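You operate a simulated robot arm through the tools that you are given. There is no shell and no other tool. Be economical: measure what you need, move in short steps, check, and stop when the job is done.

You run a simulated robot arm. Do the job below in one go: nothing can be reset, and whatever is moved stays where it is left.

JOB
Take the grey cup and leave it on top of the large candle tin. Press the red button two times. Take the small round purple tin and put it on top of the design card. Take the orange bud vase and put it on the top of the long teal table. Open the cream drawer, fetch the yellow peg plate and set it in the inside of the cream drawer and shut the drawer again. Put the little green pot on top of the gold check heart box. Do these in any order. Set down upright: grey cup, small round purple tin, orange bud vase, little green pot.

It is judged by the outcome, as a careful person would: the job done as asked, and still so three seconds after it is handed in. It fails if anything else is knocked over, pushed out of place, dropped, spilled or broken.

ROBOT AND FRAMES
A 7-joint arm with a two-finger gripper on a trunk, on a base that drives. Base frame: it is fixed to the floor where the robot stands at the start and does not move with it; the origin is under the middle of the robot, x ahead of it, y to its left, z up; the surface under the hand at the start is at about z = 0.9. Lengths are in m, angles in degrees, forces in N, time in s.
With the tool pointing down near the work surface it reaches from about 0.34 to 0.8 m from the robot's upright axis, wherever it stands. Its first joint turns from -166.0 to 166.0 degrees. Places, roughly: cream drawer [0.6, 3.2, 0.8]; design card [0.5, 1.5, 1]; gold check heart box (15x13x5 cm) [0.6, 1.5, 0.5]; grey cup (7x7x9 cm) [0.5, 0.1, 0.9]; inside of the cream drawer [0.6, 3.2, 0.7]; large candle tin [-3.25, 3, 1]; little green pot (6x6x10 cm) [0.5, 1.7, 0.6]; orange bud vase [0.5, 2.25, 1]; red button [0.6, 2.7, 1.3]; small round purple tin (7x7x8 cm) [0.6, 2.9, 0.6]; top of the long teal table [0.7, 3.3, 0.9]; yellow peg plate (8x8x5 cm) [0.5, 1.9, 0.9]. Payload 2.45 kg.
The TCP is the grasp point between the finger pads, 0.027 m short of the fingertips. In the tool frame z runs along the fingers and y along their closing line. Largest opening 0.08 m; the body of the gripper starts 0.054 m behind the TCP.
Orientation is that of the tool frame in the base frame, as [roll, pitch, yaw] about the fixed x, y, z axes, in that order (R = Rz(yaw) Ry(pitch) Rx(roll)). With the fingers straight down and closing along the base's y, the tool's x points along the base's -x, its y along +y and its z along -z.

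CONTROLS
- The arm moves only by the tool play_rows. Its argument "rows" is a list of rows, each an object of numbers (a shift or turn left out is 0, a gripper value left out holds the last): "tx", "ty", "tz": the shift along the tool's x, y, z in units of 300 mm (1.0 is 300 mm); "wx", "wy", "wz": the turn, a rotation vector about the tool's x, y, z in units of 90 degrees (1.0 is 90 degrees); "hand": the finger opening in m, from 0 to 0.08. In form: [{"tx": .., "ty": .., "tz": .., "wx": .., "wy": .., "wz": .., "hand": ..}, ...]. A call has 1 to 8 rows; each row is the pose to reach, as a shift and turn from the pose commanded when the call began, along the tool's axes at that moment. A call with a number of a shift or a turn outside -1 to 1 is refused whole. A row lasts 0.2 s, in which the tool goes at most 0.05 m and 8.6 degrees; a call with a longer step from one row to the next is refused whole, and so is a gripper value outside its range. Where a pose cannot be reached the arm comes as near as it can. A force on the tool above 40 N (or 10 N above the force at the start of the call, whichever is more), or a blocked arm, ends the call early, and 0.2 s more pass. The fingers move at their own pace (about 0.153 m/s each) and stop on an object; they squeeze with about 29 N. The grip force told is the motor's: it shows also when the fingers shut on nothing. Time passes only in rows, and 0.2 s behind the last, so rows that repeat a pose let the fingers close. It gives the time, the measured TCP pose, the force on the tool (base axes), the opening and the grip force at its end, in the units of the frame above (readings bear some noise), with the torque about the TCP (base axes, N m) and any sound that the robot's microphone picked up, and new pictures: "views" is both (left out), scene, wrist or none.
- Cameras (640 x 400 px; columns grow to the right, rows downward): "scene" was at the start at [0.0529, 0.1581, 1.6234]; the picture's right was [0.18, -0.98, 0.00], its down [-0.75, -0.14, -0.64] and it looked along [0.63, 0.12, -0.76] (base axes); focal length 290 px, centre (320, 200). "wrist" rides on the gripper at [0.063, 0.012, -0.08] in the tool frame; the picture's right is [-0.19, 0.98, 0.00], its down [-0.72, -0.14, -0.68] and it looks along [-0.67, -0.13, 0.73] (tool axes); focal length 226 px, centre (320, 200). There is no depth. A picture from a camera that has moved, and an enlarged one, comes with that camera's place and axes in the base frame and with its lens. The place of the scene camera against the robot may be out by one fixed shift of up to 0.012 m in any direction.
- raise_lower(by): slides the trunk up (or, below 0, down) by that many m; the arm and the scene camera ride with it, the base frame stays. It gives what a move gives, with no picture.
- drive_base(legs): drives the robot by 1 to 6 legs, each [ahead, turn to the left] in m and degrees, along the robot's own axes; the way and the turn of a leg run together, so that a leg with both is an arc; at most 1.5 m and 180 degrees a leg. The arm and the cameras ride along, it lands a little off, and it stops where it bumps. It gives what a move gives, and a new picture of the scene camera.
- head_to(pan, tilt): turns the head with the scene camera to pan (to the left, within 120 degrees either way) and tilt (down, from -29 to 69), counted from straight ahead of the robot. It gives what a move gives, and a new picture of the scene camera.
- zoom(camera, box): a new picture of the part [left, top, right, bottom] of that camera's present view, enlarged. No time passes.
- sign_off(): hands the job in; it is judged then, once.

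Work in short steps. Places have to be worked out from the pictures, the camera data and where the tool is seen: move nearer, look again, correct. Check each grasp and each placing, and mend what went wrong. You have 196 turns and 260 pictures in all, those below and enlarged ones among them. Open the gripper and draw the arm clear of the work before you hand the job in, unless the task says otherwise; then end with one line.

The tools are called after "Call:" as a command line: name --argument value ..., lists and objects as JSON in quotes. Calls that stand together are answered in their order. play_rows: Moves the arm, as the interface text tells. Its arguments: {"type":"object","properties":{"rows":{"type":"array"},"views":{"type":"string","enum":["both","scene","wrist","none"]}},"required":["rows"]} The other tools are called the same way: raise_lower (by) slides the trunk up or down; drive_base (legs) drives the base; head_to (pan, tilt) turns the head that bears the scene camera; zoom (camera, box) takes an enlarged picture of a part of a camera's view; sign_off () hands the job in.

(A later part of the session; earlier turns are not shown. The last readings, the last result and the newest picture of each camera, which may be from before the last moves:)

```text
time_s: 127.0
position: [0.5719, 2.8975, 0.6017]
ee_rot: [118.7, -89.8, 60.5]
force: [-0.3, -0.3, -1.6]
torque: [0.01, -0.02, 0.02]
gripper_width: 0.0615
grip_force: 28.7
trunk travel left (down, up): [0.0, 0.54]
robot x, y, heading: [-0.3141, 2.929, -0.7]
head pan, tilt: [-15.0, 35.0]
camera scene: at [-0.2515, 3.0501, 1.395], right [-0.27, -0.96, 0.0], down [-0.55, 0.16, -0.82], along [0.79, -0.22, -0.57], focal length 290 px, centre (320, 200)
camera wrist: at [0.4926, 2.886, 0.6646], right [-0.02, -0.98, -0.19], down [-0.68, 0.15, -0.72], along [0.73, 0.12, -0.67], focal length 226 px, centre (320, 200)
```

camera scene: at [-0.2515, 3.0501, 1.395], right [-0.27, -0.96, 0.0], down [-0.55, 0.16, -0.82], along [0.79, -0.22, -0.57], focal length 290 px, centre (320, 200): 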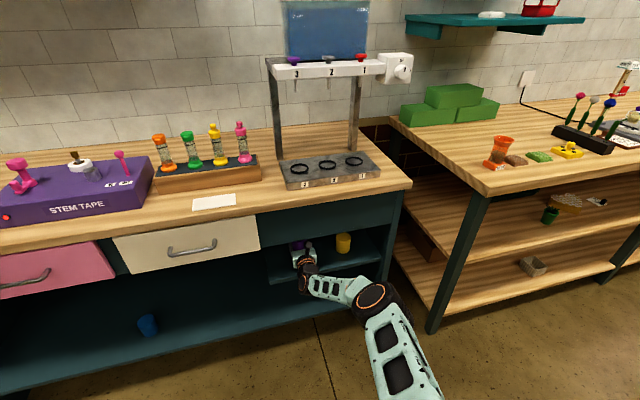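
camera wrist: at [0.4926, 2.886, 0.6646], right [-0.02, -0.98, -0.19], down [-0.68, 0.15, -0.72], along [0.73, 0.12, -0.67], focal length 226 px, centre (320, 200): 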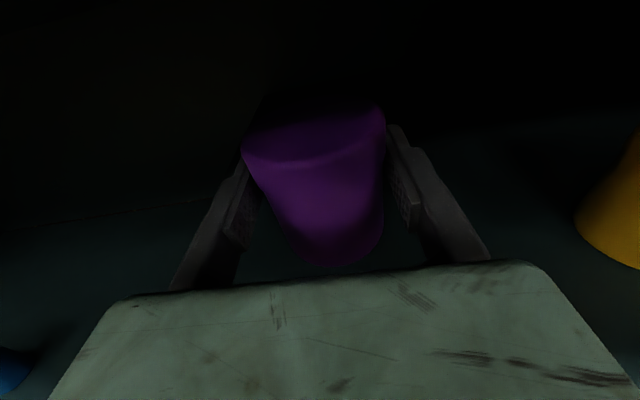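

Held (61.5 mm). Withdraw straight out.

Call:
play_rows --rows '[{"tz": -0.08}, {"tz": -0.2}, {"tz": -0.33}, {"tz": -0.46}, {"tz": -0.6}, {"tz": -0.73}, {"tz": -0.8}, {"tz": -0.8}]' --views "wrist"

Call:
drive_base --legs '[[-0.12, 0]]'

Call:
raise_lower --by 0.4

```text
time_s: 128.8
position: [0.331, 2.9005, 0.6025]
ee_rot: [114.0, -89.8, 65.1]
force: [-0.2, 0.1, -1.6]
torque: [-0.03, 0.01, -0.01]
gripper_width: 0.0617
grip_force: 29.2
trunk travel left (down, up): [0.0, 0.54]
robot x, y, heading: [-0.3154, 2.9312, -0.8]
head pan, tilt: [-15.0, 35.0]
camera wrist: at [0.2522, 2.8888, 0.6641], right [-0.02, -0.98, -0.19], down [-0.68, 0.15, -0.72], along [0.73, 0.12, -0.67], focal length 226 px, centre (320, 200)
```

wrist: 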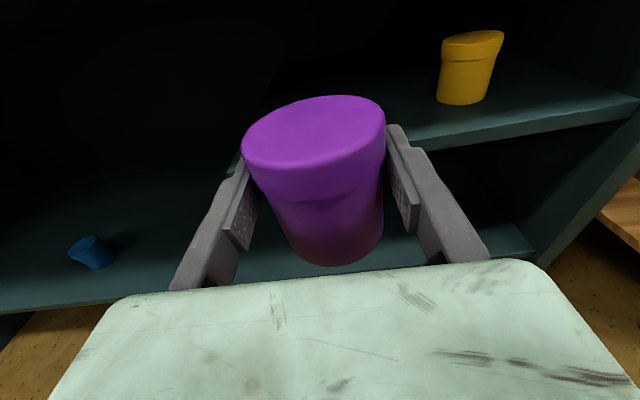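

```text
time_s: 130.1
position: [0.2143, 2.9021, 0.6004]
ee_rot: [118.0, -89.8, 61.4]
force: [-0.1, 0.0, -1.3]
torque: [-0.02, -0.01, -0.02]
gripper_width: 0.0617
grip_force: 29.0
trunk travel left (down, up): [0.0, 0.54]
robot x, y, heading: [-0.4373, 2.9313, -0.8]
head pan, tilt: [-15.0, 35.0]
camera scene: at [-0.3709, 3.0515, 1.395], right [-0.27, -0.96, 0.0], down [-0.55, 0.15, -0.82], along [0.79, -0.22, -0.57], focal length 290 px, centre (320, 200)
```

scene: 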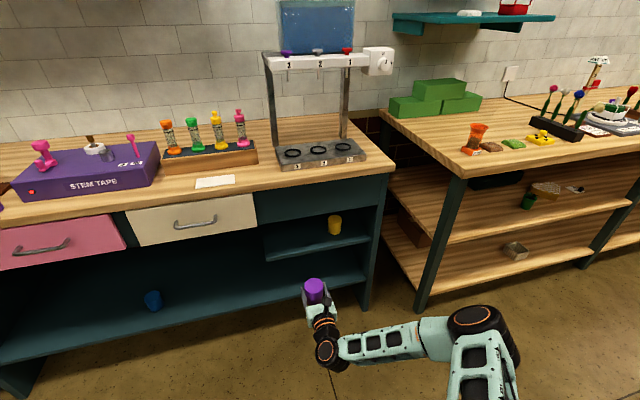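

```text
time_s: 133.9
position: [0.2114, 2.9006, 1.0018]
ee_rot: [117.8, -89.8, 61.3]
force: [0.1, -0.4, -0.5]
torque: [0.0, 0.02, -0.02]
gripper_width: 0.0619
grip_force: 28.9
trunk travel left (down, up): [-0.4, 0.14]
robot x, y, heading: [-0.4354, 2.9321, -0.7]
head pan, tilt: [-15.0, 35.0]
```

Now I drive along the aisle toward y≈1.55 and turn to face the counter there.

Call:
drive_base --legs '[[0, -86], [1.38, 0], [0, 86]]'

Call:
head_to --pan 0 --tilt 35

```text
time_s: 148.3
position: [0.3135, 1.5324, 1.0015]
ee_rot: [115.0, -89.8, 65.0]
force: [0.0, 0.5, -1.2]
torque: [0.0, 0.08, -0.02]
gripper_width: 0.0619
grip_force: 29.3
trunk travel left (down, up): [-0.4, 0.14]
robot x, y, heading: [-0.3334, 1.5503, 0.4]
head pan, tilt: [-15.0, 35.0]
camera scene: at [-0.2723, 1.6717, 1.795], right [-0.25, -0.97, 0.0], down [-0.56, 0.15, -0.82], along [0.79, -0.21, -0.57], focal length 290 px, centre (320, 200)
```

scene: 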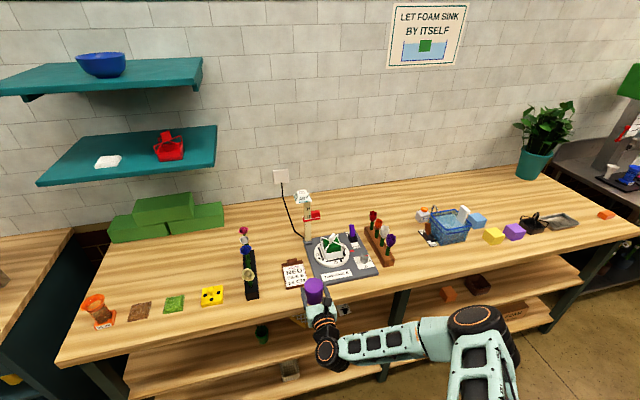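

```text
time_s: 149.1
position: [0.3137, 1.5317, 1.0008]
ee_rot: [116.5, -89.8, 63.6]
force: [-0.4, -0.3, -0.9]
torque: [0.01, 0.01, -0.03]
gripper_width: 0.0617
grip_force: 29.2
trunk travel left (down, up): [-0.4, 0.14]
robot x, y, heading: [-0.333, 1.5522, 0.7]
head pan, tilt: [0.0, 35.0]
camera scene: at [-0.2694, 1.6944, 1.795], right [0.0, -1.0, 0.0], down [-0.57, 0.0, -0.82], along [0.82, 0.0, -0.57], focal length 290 px, centre (320, 200)
```

scene: 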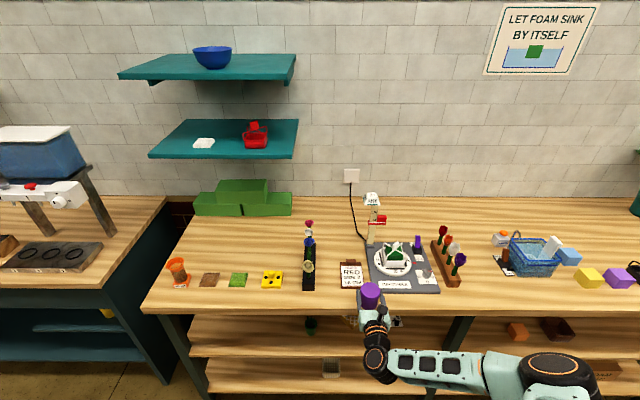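

Call:
zoom --camera "scene" --box '[260, 180, 500, 330]'

Call:
zoom --camera "scene" --box '[140, 220, 340, 345]'

```text
2.67 times, centred on (380, 255) of scene
camera zoom: at [-0.2694, 1.6944, 1.795], right [0.0, -1.0, 0.0], down [-0.57, 0.0, -0.82], along [0.82, 0.0, -0.57], focal length 773 px, centre (160, 53)
```

zoom: 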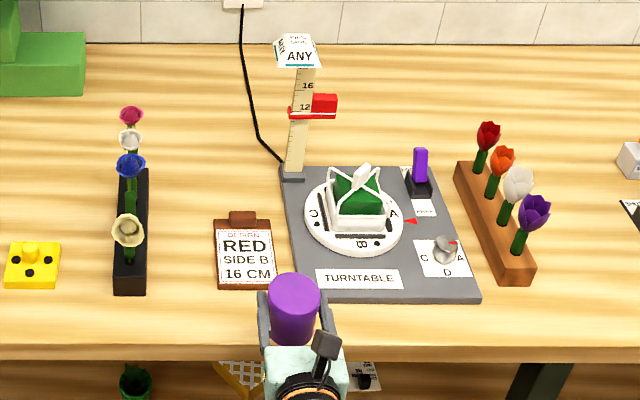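

```text
3.20 times, centred on (240, 282) of scene
camera zoom: at [-0.2694, 1.6944, 1.795], right [0.0, -1.0, 0.0], down [-0.57, 0.0, -0.82], along [0.82, 0.0, -0.57], focal length 928 px, centre (576, -64)
```

zoom: 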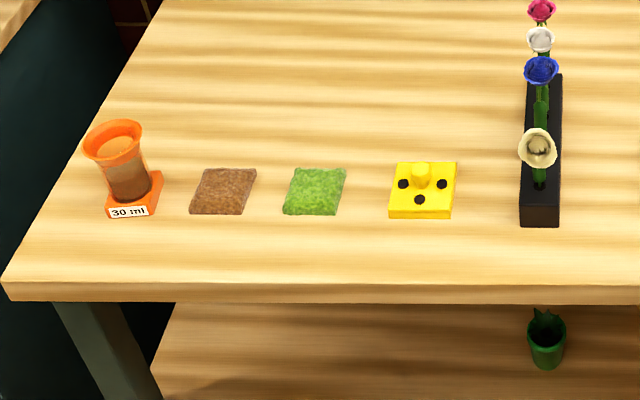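

Design card is the flat clipboard centred ≈[0.487, 1.57]. I shift to y≈1.57 and advance to x≈0.45 at this height, then look.

Call:
play_rows --rows '[{"ty": -0.128}, {"ty": -0.128, "tz": 0.12}, {"ty": -0.128, "tz": 0.25}, {"ty": -0.128, "tz": 0.38}, {"ty": -0.128, "tz": 0.45}, {"ty": -0.128, "tz": 0.45}]'

Call:
zoom --camera "scene" --box '[280, 220, 440, 320]'

```text
time_s: 150.5
position: [0.4492, 1.572, 1.0002]
ee_rot: [121.4, -89.8, 58.8]
force: [-0.1, 0.0, -1.3]
torque: [-0.01, 0.04, 0.01]
gripper_width: 0.062
grip_force: 28.5
trunk travel left (down, up): [-0.4, 0.14]
robot x, y, heading: [-0.3354, 1.5523, 0.3]
head pan, tilt: [0.0, 35.0]
camera scene: at [-0.2694, 1.6946, 1.795], right [0.01, -1.0, 0.0], down [-0.57, 0.0, -0.82], along [0.82, 0.0, -0.57], focal length 290 px, centre (320, 200)
camera wrist: at [0.3701, 1.5582, 1.0637], right [0.0, -0.98, -0.19], down [-0.68, 0.14, -0.72], along [0.73, 0.13, -0.67], focal length 226 px, centre (320, 200)
```

scene: 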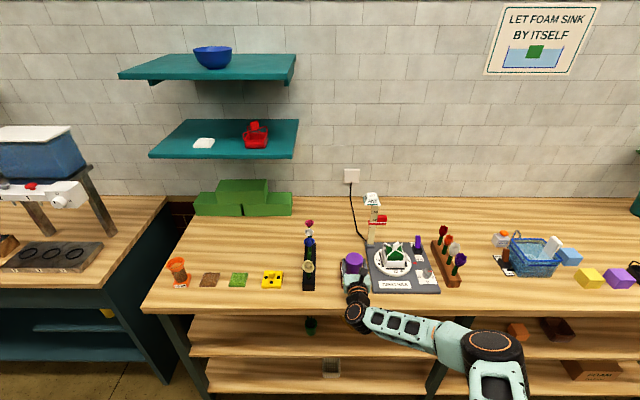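
wrist: 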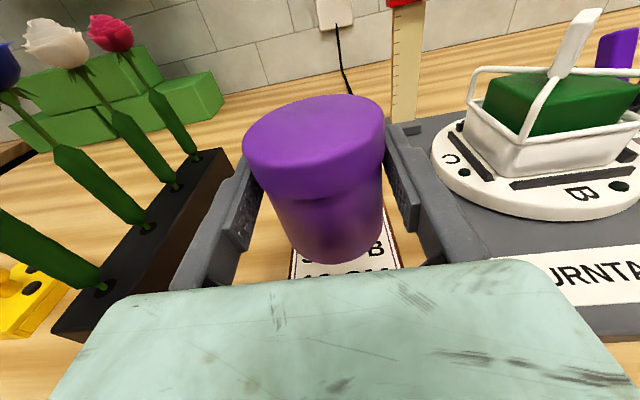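

```text
4.00 times, centred on (360, 270) of scene
camera zoom: at [-0.2694, 1.6946, 1.795], right [0.01, -1.0, 0.0], down [-0.57, 0.0, -0.82], along [0.82, 0.0, -0.57], focal length 1160 px, centre (160, -80)
```

zoom: 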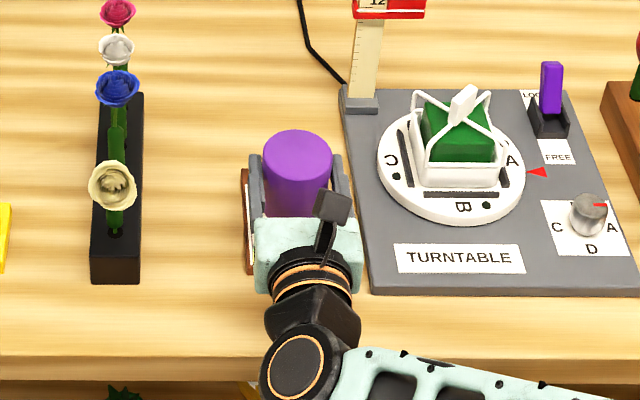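

Tin's centred laterally over the card. Advance 3.6 cm and lower to z≈0.965.

Call:
play_rows --rows '[{"tz": 0.12}, {"tz": 0.12, "tx": -0.06}, {"tz": 0.12, "tx": -0.115}, {"tz": 0.12, "tx": -0.115}]'

Call:
zoom --camera "scene" --box '[280, 220, 440, 320]'

```text
time_s: 151.5
position: [0.4855, 1.5702, 0.9654]
ee_rot: [116.7, -89.9, 63.6]
force: [0.9, 0.1, -0.3]
torque: [-0.01, -0.02, 0.03]
gripper_width: 0.0615
grip_force: 28.9
trunk travel left (down, up): [-0.4, 0.14]
robot x, y, heading: [-0.3361, 1.5501, -0.0]
head pan, tilt: [0.0, 35.0]
camera scene: at [-0.2691, 1.6946, 1.795], right [0.01, -1.0, 0.0], down [-0.57, 0.0, -0.82], along [0.82, 0.0, -0.57], focal length 290 px, centre (320, 200)
camera wrist: at [0.406, 1.5577, 1.0291], right [0.0, -0.98, -0.19], down [-0.68, 0.14, -0.72], along [0.73, 0.13, -0.67], focal length 226 px, centre (320, 200)
```

scene: 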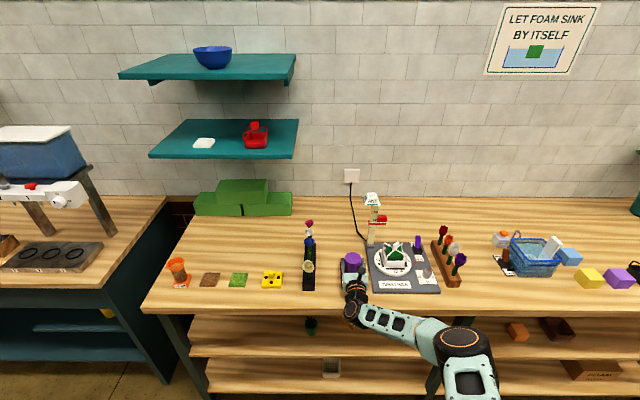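
wrist: 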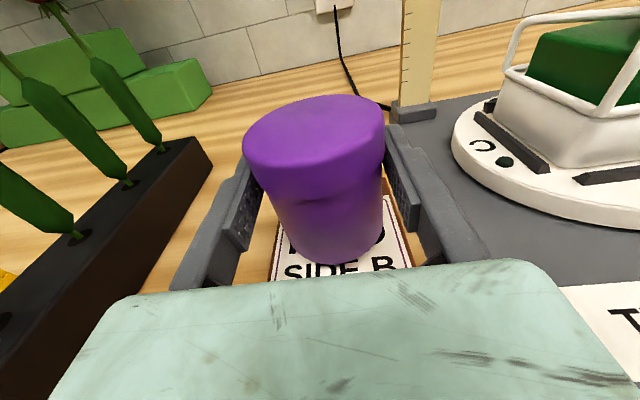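

```text
4.00 times, centred on (360, 270) of scene
camera zoom: at [-0.2691, 1.6946, 1.795], right [0.01, -1.0, 0.0], down [-0.57, 0.0, -0.82], along [0.82, 0.0, -0.57], focal length 1160 px, centre (160, -80)
```

zoom: 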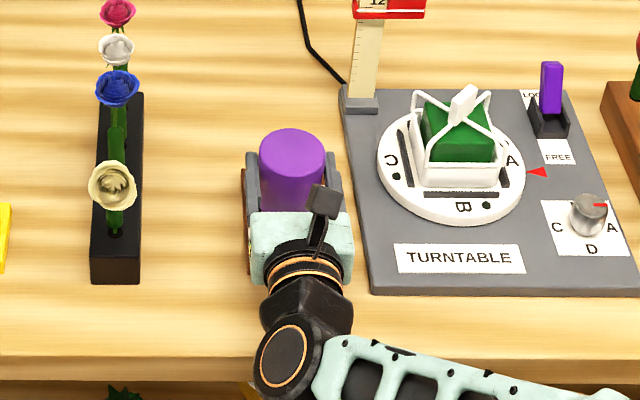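

Well placed over the card. I lower slowly toward contact.

Call:
play_rows --rows '[{"tx": -0.012}, {"tx": -0.022}, {"tx": -0.032}, {"tx": -0.042}]' --views "wrist"

```text
time_s: 152.5
position: [0.4845, 1.5707, 0.9584]
ee_rot: [33.9, -89.6, 146.4]
force: [0.5, 0.6, 21.6]
torque: [0.07, -0.08, -0.02]
gripper_width: 0.0615
grip_force: 28.8
trunk travel left (down, up): [-0.4, 0.14]
robot x, y, heading: [-0.3334, 1.5494, 0.2]
head pan, tilt: [0.0, 35.0]
camera wrist: at [0.405, 1.5573, 1.0204], right [0.0, -0.98, -0.19], down [-0.68, 0.14, -0.72], along [0.74, 0.13, -0.66], focal length 226 px, centre (320, 200)
```

wrist: 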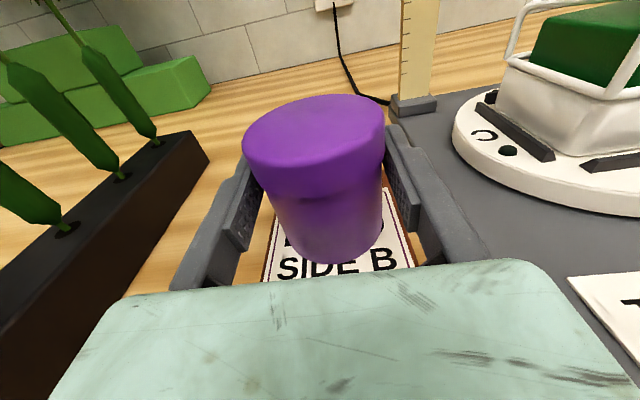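

Contact made. I ease up 4 mm, open and withdraw straight back.

Call:
play_rows --rows '[{"tx": 0.013}, {"tx": 0.013, "hand": 0.08}, {"tx": 0.013, "hand": 0.08}, {"tx": 0.013, "hand": 0.08}, {"tx": 0.013, "tz": -0.1}, {"tx": 0.013, "tz": -0.25}, {"tx": 0.02, "tz": -0.4}, {"tx": 0.05, "tz": -0.5}]'

Call:
zoom --camera "scene" --box '[280, 220, 440, 320]'

```text
time_s: 154.3
position: [0.3328, 1.5707, 0.9689]
ee_rot: [101.4, -89.7, 78.8]
force: [-0.5, 0.0, 0.0]
torque: [-0.02, 0.01, -0.01]
gripper_width: 0.0801
grip_force: 0.1
trunk travel left (down, up): [-0.4, 0.14]
robot x, y, heading: [-0.3326, 1.5492, 0.3]
head pan, tilt: [0.0, 35.0]
camera scene: at [-0.27, 1.6942, 1.7951], right [0.01, -1.0, 0.0], down [-0.57, 0.0, -0.82], along [0.82, 0.0, -0.57], focal length 290 px, centre (320, 200)
camera wrist: at [0.2543, 1.5575, 1.0318], right [0.0, -0.98, -0.19], down [-0.68, 0.14, -0.72], along [0.73, 0.13, -0.67], focal length 226 px, centre (320, 200)
```

scene: 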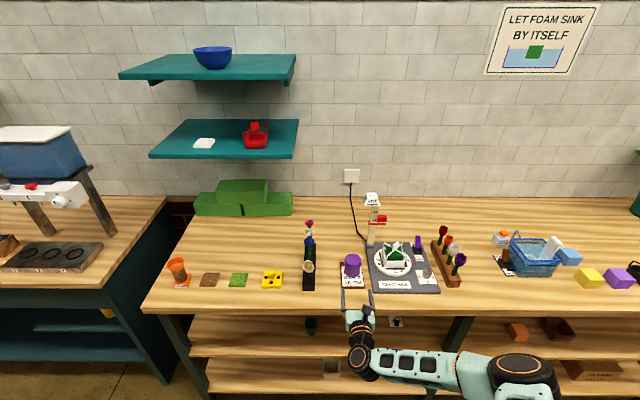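
wrist: 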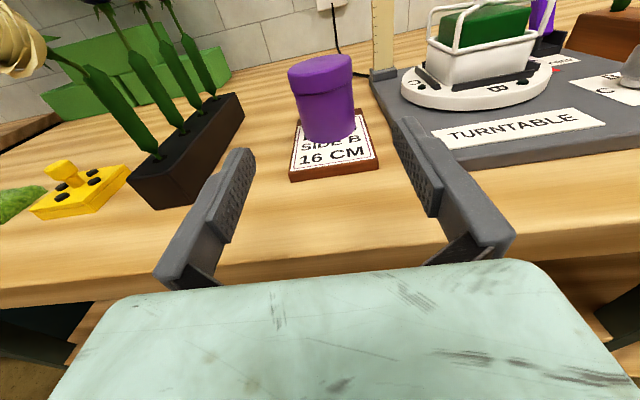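

```text
4.00 times, centred on (360, 270) of scene
camera zoom: at [-0.27, 1.6942, 1.7951], right [0.01, -1.0, 0.0], down [-0.57, 0.0, -0.82], along [0.82, 0.0, -0.57], focal length 1160 px, centre (160, -80)
```

zoom: 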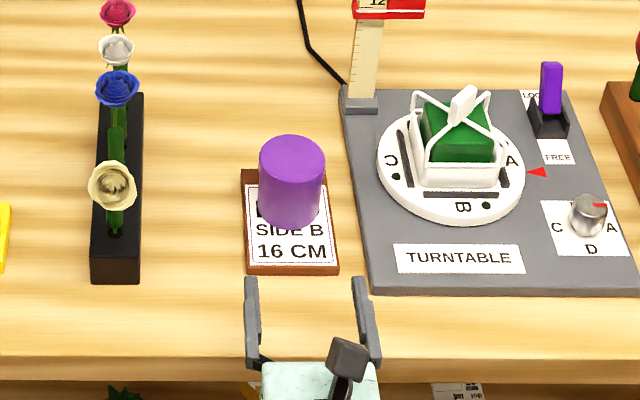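

Purple tin stands on the card. Next the green pot on the lower shelf: back off 0.15 m, lower the trunk.

Call:
drive_base --legs '[[-0.12, 0]]'

Call:
raise_lower --by -0.3

Call:
play_rows --rows '[{"tx": 0}]'

```text
time_s: 155.5
position: [0.2128, 1.568, 0.9688]
ee_rot: [102.7, -89.8, 77.2]
force: [-0.2, 0.9, 0.2]
torque: [0.0, 0.0, 0.0]
gripper_width: 0.08
grip_force: 0.0
trunk travel left (down, up): [-0.4, 0.14]
robot x, y, heading: [-0.4565, 1.5512, 0.4]
head pan, tilt: [0.0, 35.0]
camera scene: at [-0.3902, 1.6938, 1.7951], right [0.0, -1.0, 0.0], down [-0.57, 0.0, -0.82], along [0.82, 0.0, -0.57], focal length 290 px, centre (320, 200)
```

scene: 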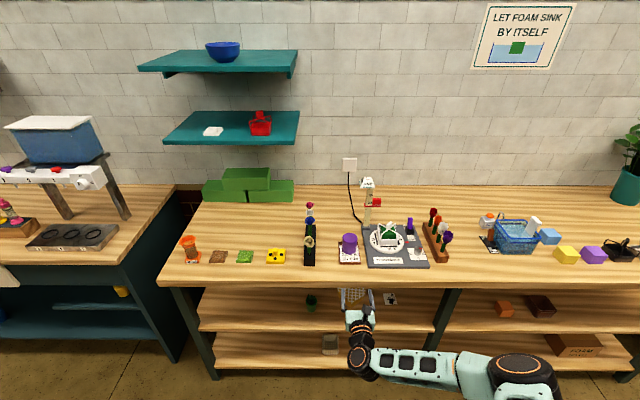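

```text
time_s: 158.5
position: [0.2135, 1.5688, 0.6689]
ee_rot: [108.6, -89.9, 71.4]
force: [0.6, -0.7, 0.0]
torque: [0.01, 0.01, 0.0]
gripper_width: 0.0797
grip_force: 0.1
trunk travel left (down, up): [-0.1, 0.44]
robot x, y, heading: [-0.4549, 1.5522, 0.1]
head pan, tilt: [0.0, 35.0]
```

```text
time_s: 158.9
position: [0.2135, 1.5696, 0.6684]
ee_rot: [109.5, -89.9, 70.4]
force: [0.4, -0.7, 0.4]
torque: [-0.02, 0.03, -0.01]
gripper_width: 0.0802
grip_force: 0.0
trunk travel left (down, up): [-0.1, 0.44]
robot x, y, heading: [-0.4512, 1.5493, 0.2]
head pan, tilt: [0.0, 35.0]
camera scene: at [-0.3896, 1.6939, 1.495], right [0.0, -1.0, 0.0], down [-0.57, 0.0, -0.82], along [0.82, 0.0, -0.57], focal length 290 px, centre (320, 200)
camera wrist: at [0.1348, 1.5563, 0.7316], right [0.0, -0.98, -0.19], down [-0.68, 0.14, -0.72], along [0.73, 0.13, -0.67], focal length 226 px, centre (320, 200)
```

scene: 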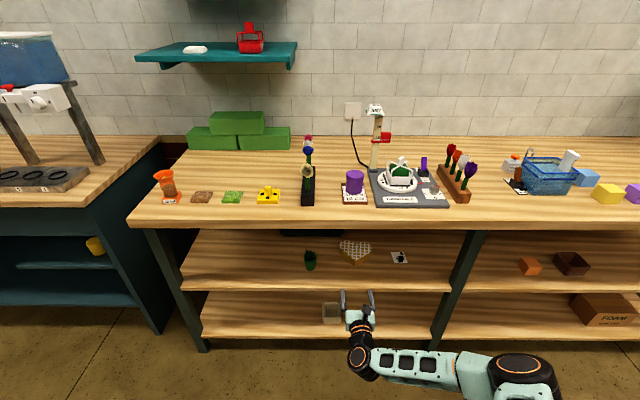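
wrist: 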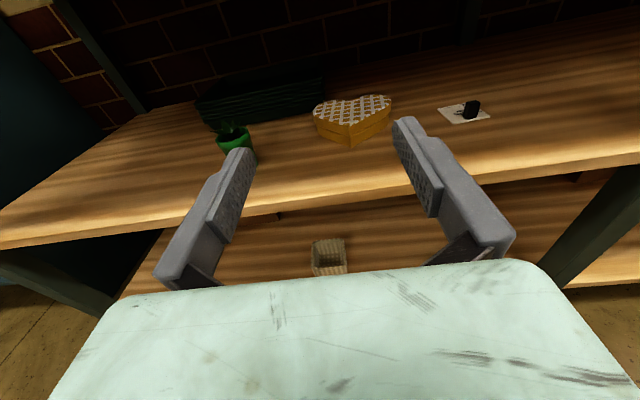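

Call:
zoom --camera "scene" --box '[260, 215, 420, 315]'

Call:
zoom --camera "wrist" --box '[180, 60, 420, 210]'

```text
4.00 times, centred on (340, 265) of scene
camera zoom: at [-0.3896, 1.6939, 1.495], right [0.0, -1.0, 0.0], down [-0.57, 0.0, -0.82], along [0.82, 0.0, -0.57], focal length 1160 px, centre (240, -60)
```

zoom: 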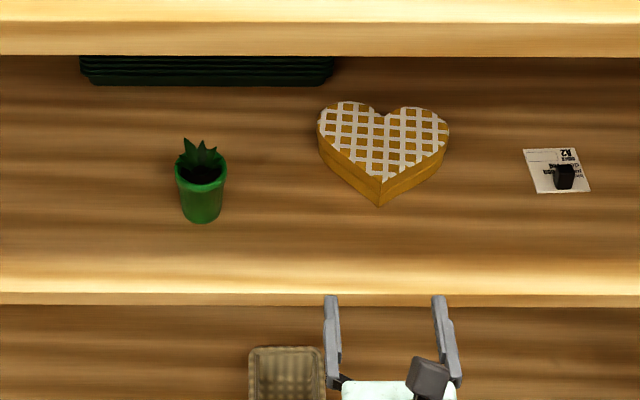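

```text
2.67 times, centred on (300, 135) of wrist
camera zoom: at [0.1348, 1.5563, 0.7316], right [0.0, -0.98, -0.19], down [-0.68, 0.14, -0.72], along [0.73, 0.13, -0.67], focal length 603 px, centre (373, 373)
```

zoom: 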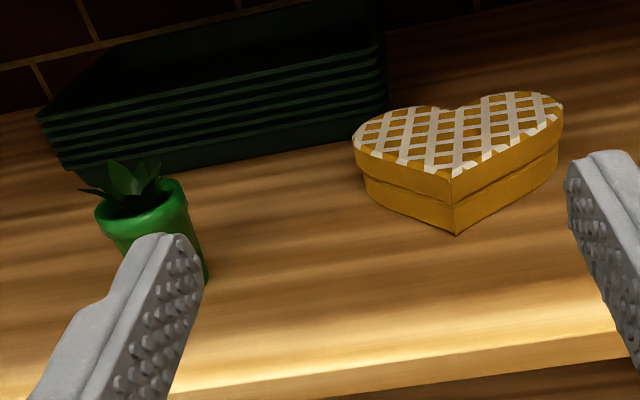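

Pot rim centre ≈[0.493, 1.737, 0.575]; shelf ≈0.515; heart box centre ≈[0.555, 1.533], top ≈0.55–0.57. I tilt the tool 20° down, shift to y≈1.737, then drive 0.15 m closer.

Call:
play_rows --rows '[{"ty": -0.14, "wy": -0.06}, {"ty": -0.28, "wy": -0.12}, {"ty": -0.42, "wy": -0.18}, {"ty": -0.557, "wy": -0.222}, {"ty": -0.557, "wy": -0.222}]' --views "none"

Call:
drive_base --legs '[[0.15, 0]]'

Call:
play_rows --rows '[{"tx": 0}]' --views "wrist"

```text
time_s: 160.1
position: [0.2139, 1.7369, 0.6677]
ee_rot: [179.4, -69.9, 0.7]
force: [0.0, 0.3, 0.3]
torque: [0.02, 0.02, 0.0]
gripper_width: 0.0801
grip_force: 0.1
trunk travel left (down, up): [-0.1, 0.44]
robot x, y, heading: [-0.4572, 1.5507, 0.3]
head pan, tilt: [0.0, 35.0]
```

```text
time_s: 161.5
position: [0.3624, 1.7352, 0.6676]
ee_rot: [179.4, -70.0, 0.6]
force: [0.4, -0.7, 0.3]
torque: [0.02, 0.02, -0.02]
gripper_width: 0.0798
grip_force: 0.0
trunk travel left (down, up): [-0.1, 0.44]
robot x, y, heading: [-0.3049, 1.5508, 0.1]
head pan, tilt: [0.0, 35.0]
camera scene: at [-0.2406, 1.6946, 1.495], right [0.0, -1.0, 0.0], down [-0.57, 0.0, -0.82], along [0.82, 0.0, -0.57], focal length 290 px, centre (320, 200)
```

scene: 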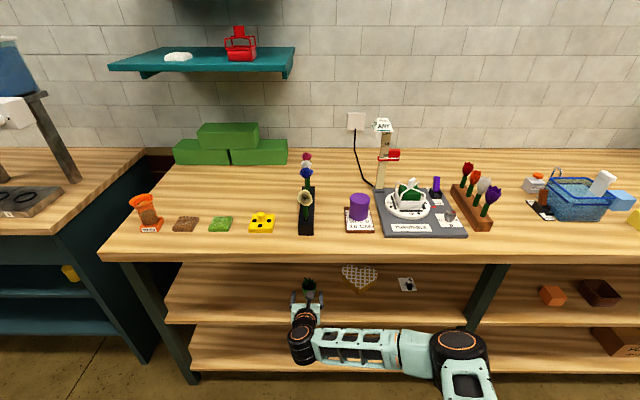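

```text
time_s: 161.9
position: [0.3618, 1.7362, 0.6683]
ee_rot: [179.6, -70.0, 0.5]
force: [-0.1, 0.6, -0.3]
torque: [0.02, 0.0, -0.02]
gripper_width: 0.0802
grip_force: 0.1
trunk travel left (down, up): [-0.1, 0.44]
robot x, y, heading: [-0.3062, 1.551, 0.3]
head pan, tilt: [0.0, 35.0]
camera wrist: at [0.3105, 1.7235, 0.7542], right [-0.06, -0.98, -0.18], down [-0.89, 0.14, -0.44], along [0.46, 0.13, -0.88], focal length 226 px, centre (320, 200)
```

wrist: 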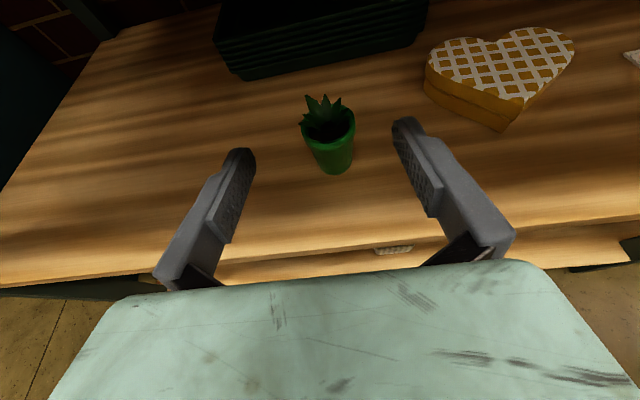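

Pot rim ≈[0.490, 1.737, 0.575]. I drop onto the approach line and advance along the tool axis to [0.49, 1.737, 0.56].

Call:
play_rows --rows '[{"tx": -0.1}, {"tx": -0.192, "tz": 0.03}, {"tx": -0.192, "tz": 0.16}, {"tx": -0.192, "tz": 0.3}, {"tx": -0.192, "tz": 0.42}, {"tx": -0.192, "tz": 0.524}, {"tx": -0.192, "tz": 0.524}]' --views "wrist"

```text
time_s: 163.5
position: [0.4912, 1.7369, 0.5602]
ee_rot: [179.6, -69.9, 0.5]
force: [-0.2, 0.3, 0.5]
torque: [0.01, -0.02, -0.01]
gripper_width: 0.0801
grip_force: 0.0
trunk travel left (down, up): [-0.1, 0.44]
robot x, y, heading: [-0.302, 1.5503, 0.3]
head pan, tilt: [0.0, 35.0]
camera wrist: at [0.4385, 1.7233, 0.6459], right [-0.06, -0.98, -0.18], down [-0.89, 0.14, -0.44], along [0.46, 0.13, -0.88], focal length 226 px, centre (320, 200)
```

wrist: 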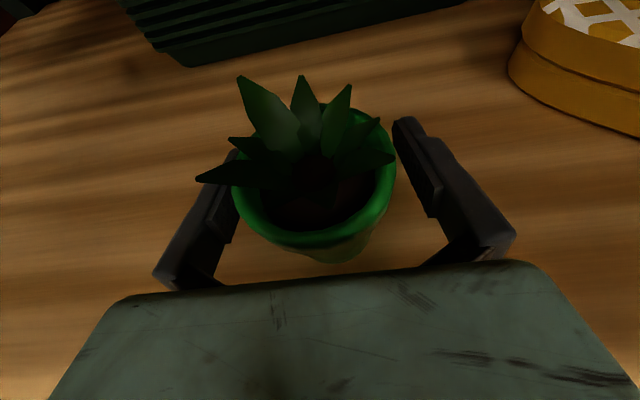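

The pot is between the pads. Close and lift a little.

Call:
play_rows --rows '[{"hand": 0}, {"hand": 0}, {"hand": 0}, {"hand": 0}]' --views "none"

Call:
play_rows --rows '[{"tx": 0.02, "tz": -0.007}, {"tx": 0.08, "tz": -0.03}, {"tx": 0.15, "tz": -0.055}, {"tx": 0.25, "tz": -0.091}, {"tx": 0.25, "tz": -0.091}]'

```text
time_s: 164.5
position: [0.4891, 1.7366, 0.56]
ee_rot: [179.5, -69.9, 0.6]
force: [-0.1, -0.6, 0.1]
torque: [-0.01, -0.03, 0.02]
gripper_width: 0.0512
grip_force: 28.9
trunk travel left (down, up): [-0.1, 0.44]
robot x, y, heading: [-0.3053, 1.5491, 0.4]
head pan, tilt: [0.0, 35.0]
```

```text
time_s: 165.7
position: [0.4906, 1.7355, 0.6402]
ee_rot: [179.5, -69.9, 0.8]
force: [0.0, -0.4, -4.0]
torque: [0.0, -0.05, -0.01]
gripper_width: 0.0503
grip_force: 29.1
trunk travel left (down, up): [-0.1, 0.44]
robot x, y, heading: [-0.3012, 1.55, 0.1]
head pan, tilt: [0.0, 35.0]
camera scene: at [-0.2401, 1.6946, 1.495], right [0.0, -1.0, 0.0], down [-0.57, 0.0, -0.82], along [0.82, 0.0, -0.57], focal length 290 px, centre (320, 200)
camera wrist: at [0.4389, 1.7232, 0.7262], right [-0.07, -0.98, -0.18], down [-0.89, 0.14, -0.44], along [0.46, 0.13, -0.88], focal length 226 px, centre (320, 200)
```

scene: 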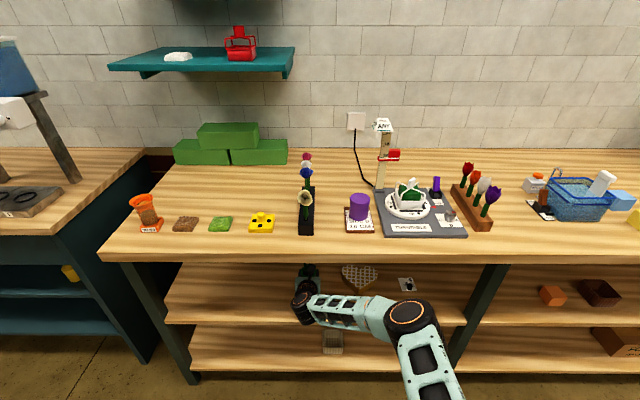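
wrist: 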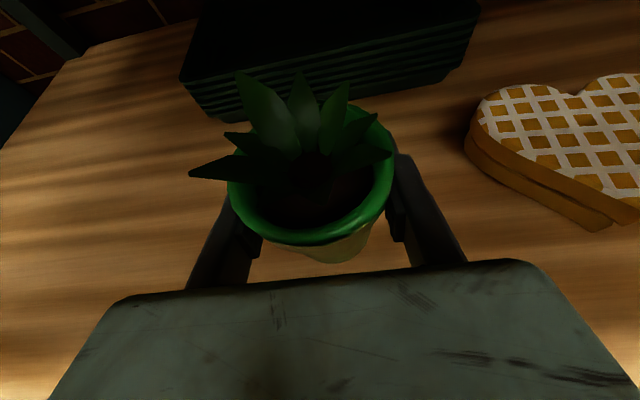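

Held (50 mm). I move sideways to y≈1.535 at this height and look at the heart box.

Call:
play_rows --rows '[{"ty": 0.14}, {"ty": 0.28}, {"ty": 0.42}, {"ty": 0.56}, {"ty": 0.677}, {"ty": 0.677}]'

```text
time_s: 167.1
position: [0.4902, 1.5332, 0.6409]
ee_rot: [179.5, -69.9, 0.6]
force: [0.0, -0.4, -3.2]
torque: [-0.01, -0.02, -0.01]
gripper_width: 0.0505
grip_force: 28.7
trunk travel left (down, up): [-0.1, 0.44]
robot x, y, heading: [-0.3079, 1.5515, 0.3]
head pan, tilt: [0.0, 35.0]
camera scene: at [-0.2401, 1.6941, 1.495], right [0.0, -1.0, 0.0], down [-0.57, 0.0, -0.82], along [0.82, 0.0, -0.57], focal length 290 px, centre (320, 200)
camera wrist: at [0.4381, 1.5196, 0.7264], right [-0.06, -0.98, -0.18], down [-0.89, 0.14, -0.44], along [0.46, 0.13, -0.88], focal length 226 px, centre (320, 200)
```

scene: 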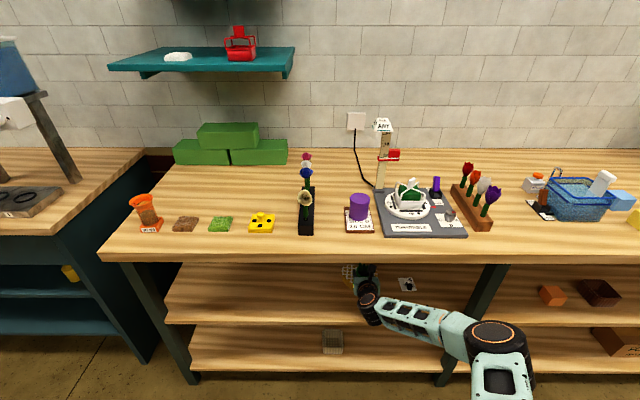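
wrist: 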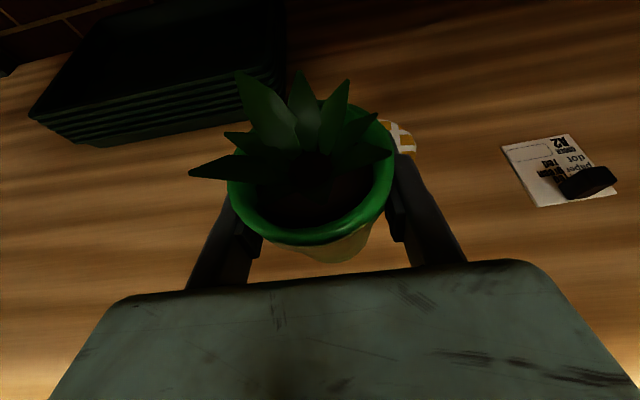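

Heart spans y 1.458–1.605, x 0.497–0.605. I advance so that the pot is over its centre (x≈0.553), lowering slightly.

Call:
play_rows --rows '[{"tx": 0.036, "tz": 0.1}, {"tx": 0.072, "tz": 0.197}, {"tx": 0.04, "tz": 0.21}, {"tx": 0.009, "tz": 0.22}, {"tx": 0.009, "tz": 0.22}]'

Call:
zoom --camera "scene" --box '[300, 240, 428, 320]'

```text
time_s: 168.3
position: [0.5538, 1.5333, 0.62]
ee_rot: [179.6, -69.9, 0.5]
force: [0.4, -0.5, -3.6]
torque: [-0.01, 0.0, 0.01]
gripper_width: 0.05
grip_force: 29.0
trunk travel left (down, up): [-0.1, 0.44]
robot x, y, heading: [-0.3051, 1.5466, 0.5]
head pan, tilt: [0.0, 35.0]
camera scene: at [-0.2399, 1.6945, 1.495], right [0.0, -1.0, 0.0], down [-0.57, 0.0, -0.82], along [0.82, 0.0, -0.57], focal length 290 px, centre (320, 200)
camera wrist: at [0.502, 1.5205, 0.7062], right [-0.07, -0.98, -0.18], down [-0.89, 0.14, -0.44], along [0.46, 0.13, -0.88], focal length 226 px, centre (320, 200)
```

scene: 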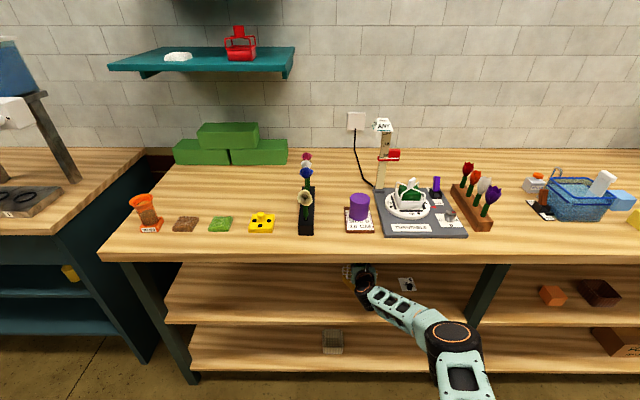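
wrist: 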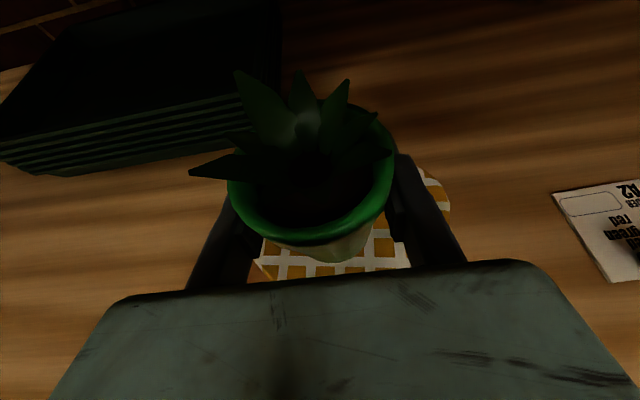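

```text
5.00 times, centred on (364, 280) of scene
camera zoom: at [-0.2399, 1.6945, 1.495], right [0.0, -1.0, 0.0], down [-0.57, 0.0, -0.82], along [0.82, 0.0, -0.57], focal length 1449 px, centre (100, -200)
```

zoom: 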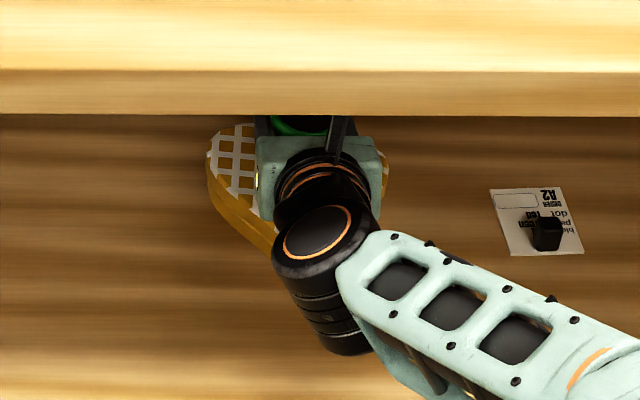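

Pot is over the heart. I lower vertically in small steps.

Call:
play_rows --rows '[{"tx": -0.0125, "tz": 0.0046}, {"tx": -0.025, "tz": 0.0092}, {"tx": -0.0375, "tz": 0.0138}, {"tx": -0.047, "tz": 0.017}]' --views "wrist"

```text
time_s: 169.3
position: [0.5545, 1.5335, 0.6045]
ee_rot: [179.7, -69.9, 0.4]
force: [0.2, 0.3, -3.6]
torque: [0.04, -0.01, 0.01]
gripper_width: 0.05
grip_force: 29.3
trunk travel left (down, up): [-0.1, 0.44]
robot x, y, heading: [-0.3068, 1.5515, 0.4]
head pan, tilt: [0.0, 35.0]
camera wrist: at [0.5021, 1.5205, 0.6909], right [-0.07, -0.98, -0.18], down [-0.89, 0.14, -0.44], along [0.46, 0.13, -0.88], focal length 226 px, centre (320, 200)
```

wrist: 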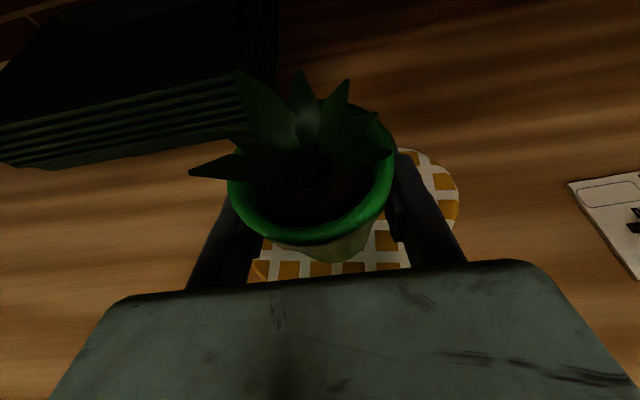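

No contact yet (only weight). Continue down.

Call:
play_rows --rows '[{"tx": -0.01, "tz": 0.0036}, {"tx": -0.02, "tz": 0.0073}, {"tx": -0.03, "tz": 0.011}, {"tx": -0.04, "tz": 0.0146}, {"tx": -0.047, "tz": 0.017}]' --views "wrist"

```text
time_s: 170.5
position: [0.5543, 1.5326, 0.5922]
ee_rot: [179.5, -70.1, 0.6]
force: [3.3, -2.4, 16.3]
torque: [-0.02, 0.08, -0.12]
gripper_width: 0.0479
grip_force: 29.0
trunk travel left (down, up): [-0.1, 0.44]
robot x, y, heading: [-0.3048, 1.5532, 0.2]
head pan, tilt: [0.0, 35.0]
camera wrist: at [0.5015, 1.5197, 0.6784], right [-0.07, -0.98, -0.18], down [-0.89, 0.14, -0.44], along [0.46, 0.13, -0.88], focal length 226 px, centre (320, 200)
```

wrist: 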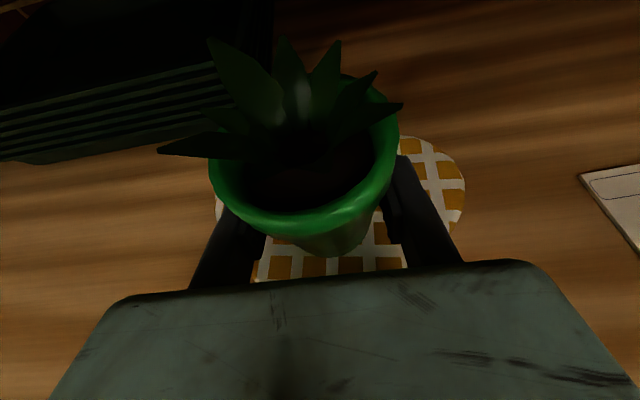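

Contact with the box lid (pot slid slightly in the grip). I ease up 3 mm, open, check.

Call:
play_rows --rows '[{"tx": 0.009, "tz": -0.003}, {"tx": 0.009, "tz": -0.003, "hand": 0.065}, {"tx": 0.009, "tz": -0.003, "hand": 0.08}, {"tx": 0.009, "tz": -0.003, "hand": 0.08}, {"tx": 0.009, "tz": -0.003, "hand": 0.08}]' --views "wrist"

```text
time_s: 171.7
position: [0.5543, 1.532, 0.5933]
ee_rot: [179.5, -69.9, 0.5]
force: [0.3, 0.6, 0.0]
torque: [0.03, -0.03, 0.01]
gripper_width: 0.0799
grip_force: 0.1
trunk travel left (down, up): [-0.1, 0.44]
robot x, y, heading: [-0.3051, 1.5492, 0.2]
head pan, tilt: [0.0, 35.0]
camera wrist: at [0.5016, 1.5204, 0.6793], right [-0.06, -0.98, -0.18], down [-0.89, 0.14, -0.44], along [0.46, 0.13, -0.88], focal length 226 px, centre (320, 200)
```

wrist: 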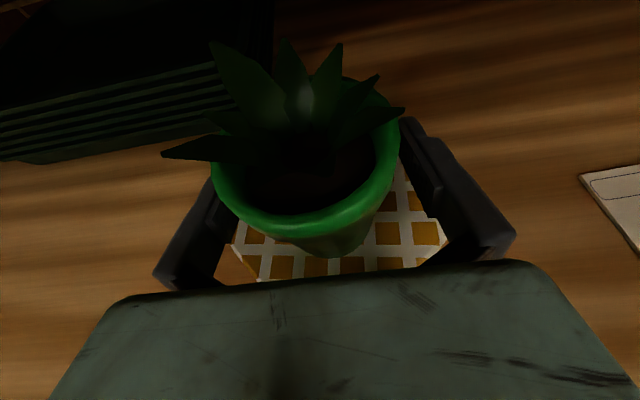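

Released. I withdraw horizontally (staying below the leaves).

Call:
play_rows --rows '[{"tx": -0.034, "tz": -0.094}, {"tx": -0.08, "tz": -0.22}, {"tx": -0.13, "tz": -0.36}, {"tx": -0.18, "tz": -0.5}, {"tx": -0.23, "tz": -0.64}, {"tx": -0.23, "tz": -0.64}]'

Call:
zoom --camera "scene" --box '[300, 240, 428, 320]'

```text
time_s: 173.1
position: [0.3505, 1.5335, 0.5951]
ee_rot: [179.5, -70.0, 0.7]
force: [0.2, 0.1, 0.0]
torque: [0.02, 0.03, -0.02]
gripper_width: 0.08
grip_force: 0.0
trunk travel left (down, up): [-0.1, 0.44]
robot x, y, heading: [-0.3068, 1.5453, 0.4]
head pan, tilt: [0.0, 35.0]
camera scene: at [-0.2406, 1.6944, 1.495], right [0.0, -1.0, 0.0], down [-0.57, 0.0, -0.82], along [0.82, 0.0, -0.57], focal length 290 px, centre (320, 200)
camera wrist: at [0.2981, 1.5209, 0.6805], right [-0.06, -0.98, -0.18], down [-0.89, 0.14, -0.44], along [0.46, 0.13, -0.88], focal length 226 px, centre (320, 200)
```

scene: 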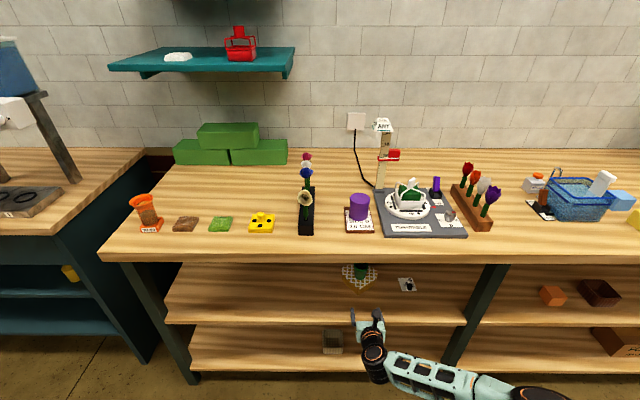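
wrist: 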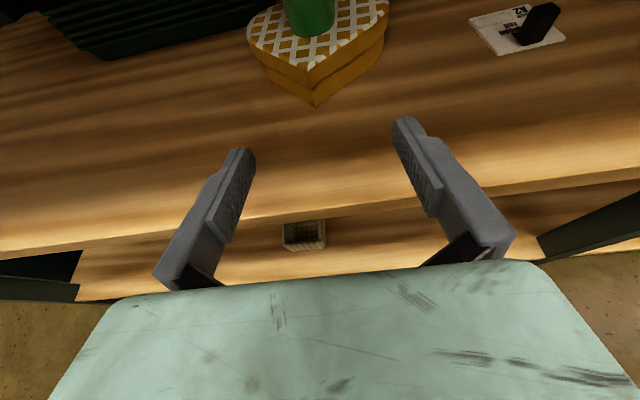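

```text
5.00 times, centred on (364, 280) of scene
camera zoom: at [-0.2406, 1.6944, 1.495], right [0.0, -1.0, 0.0], down [-0.57, 0.0, -0.82], along [0.82, 0.0, -0.57], focal length 1449 px, centre (100, -200)
```

zoom: 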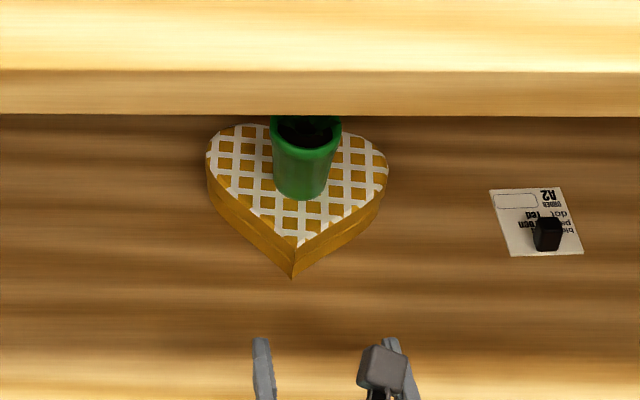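

Green pot stands upright on the heart box. Now back off, raise the trunk, and drive to y≈2.2 for the orange vase.

Call:
drive_base --legs '[[-0.14, 0]]'

Call:
raise_lower --by 0.4

Call:
drive_base --legs '[[0, 90], [0.6, 0], [0, -90]]'

Call:
play_rows --rows '[{"tx": 0}]' --views "wrist"

```text
time_s: 174.4
position: [0.2117, 1.5322, 0.5936]
ee_rot: [179.4, -69.9, 0.4]
force: [-0.1, -0.1, -0.3]
torque: [0.02, 0.01, 0.01]
gripper_width: 0.08
grip_force: 0.1
trunk travel left (down, up): [-0.1, 0.44]
robot x, y, heading: [-0.4446, 1.5566, 0.1]
head pan, tilt: [0.0, 35.0]
camera scene: at [-0.3794, 1.6939, 1.495], right [0.0, -1.0, 0.0], down [-0.57, 0.0, -0.82], along [0.82, 0.0, -0.57], focal length 290 px, centre (320, 200)
```

scene: 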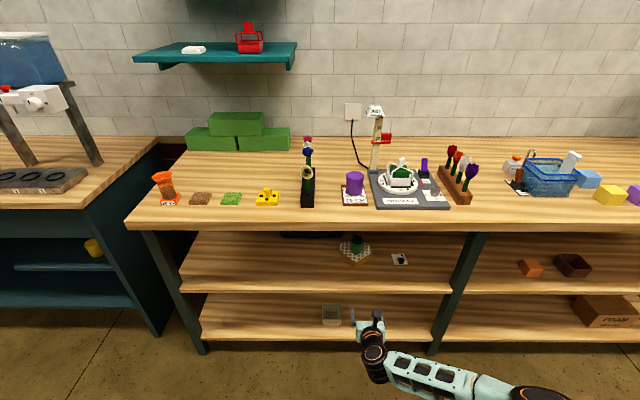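

```text
time_s: 178.2
position: [0.2114, 1.5323, 0.9934]
ee_rot: [179.5, -70.0, 0.6]
force: [0.4, 0.3, 1.1]
torque: [-0.02, -0.03, 0.02]
gripper_width: 0.0799
grip_force: 0.1
trunk travel left (down, up): [-0.5, 0.04]
robot x, y, heading: [-0.4461, 1.5492, 0.1]
head pan, tilt: [0.0, 35.0]
```

```text
time_s: 189.5
position: [0.2018, 2.1342, 0.9933]
ee_rot: [179.4, -70.0, 0.8]
force: [0.2, -0.7, -0.2]
torque: [0.01, -0.03, 0.01]
gripper_width: 0.0798
grip_force: 0.0
trunk travel left (down, up): [-0.5, 0.04]
robot x, y, heading: [-0.4537, 2.148, 0.4]
head pan, tilt: [0.0, 35.0]
camera scene: at [-0.3897, 2.2921, 1.895], right [0.01, -1.0, 0.0], down [-0.57, -0.01, -0.82], along [0.82, 0.01, -0.57], focal length 290 px, centre (320, 200)
```

scene: 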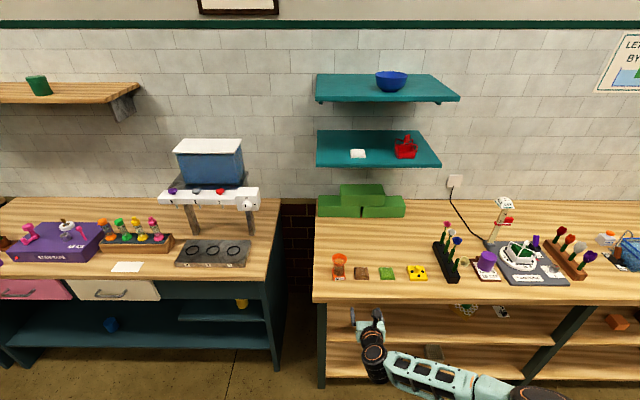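

```text
time_s: 189.9
position: [0.2018, 2.1344, 0.9955]
ee_rot: [179.5, -70.0, 0.8]
force: [-0.3, -0.8, 0.5]
torque: [0.0, -0.01, -0.01]
gripper_width: 0.08
grip_force: 0.1
trunk travel left (down, up): [-0.5, 0.04]
robot x, y, heading: [-0.4524, 2.1475, 0.5]
head pan, tilt: [0.0, 35.0]
camera wrist: at [0.1501, 2.121, 1.0804], right [-0.06, -0.98, -0.18], down [-0.89, 0.13, -0.44], along [0.46, 0.13, -0.88], focal length 226 px, centre (320, 200)
```

wrist: 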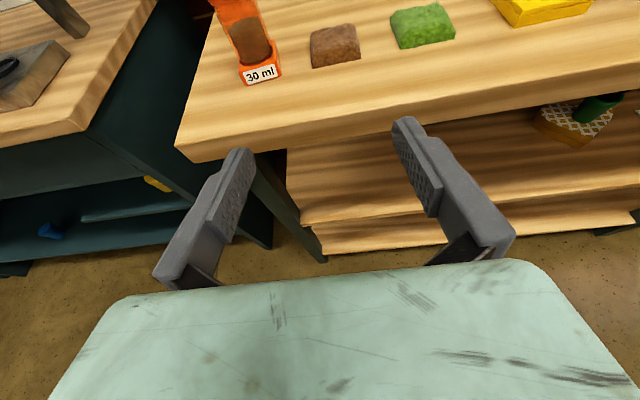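

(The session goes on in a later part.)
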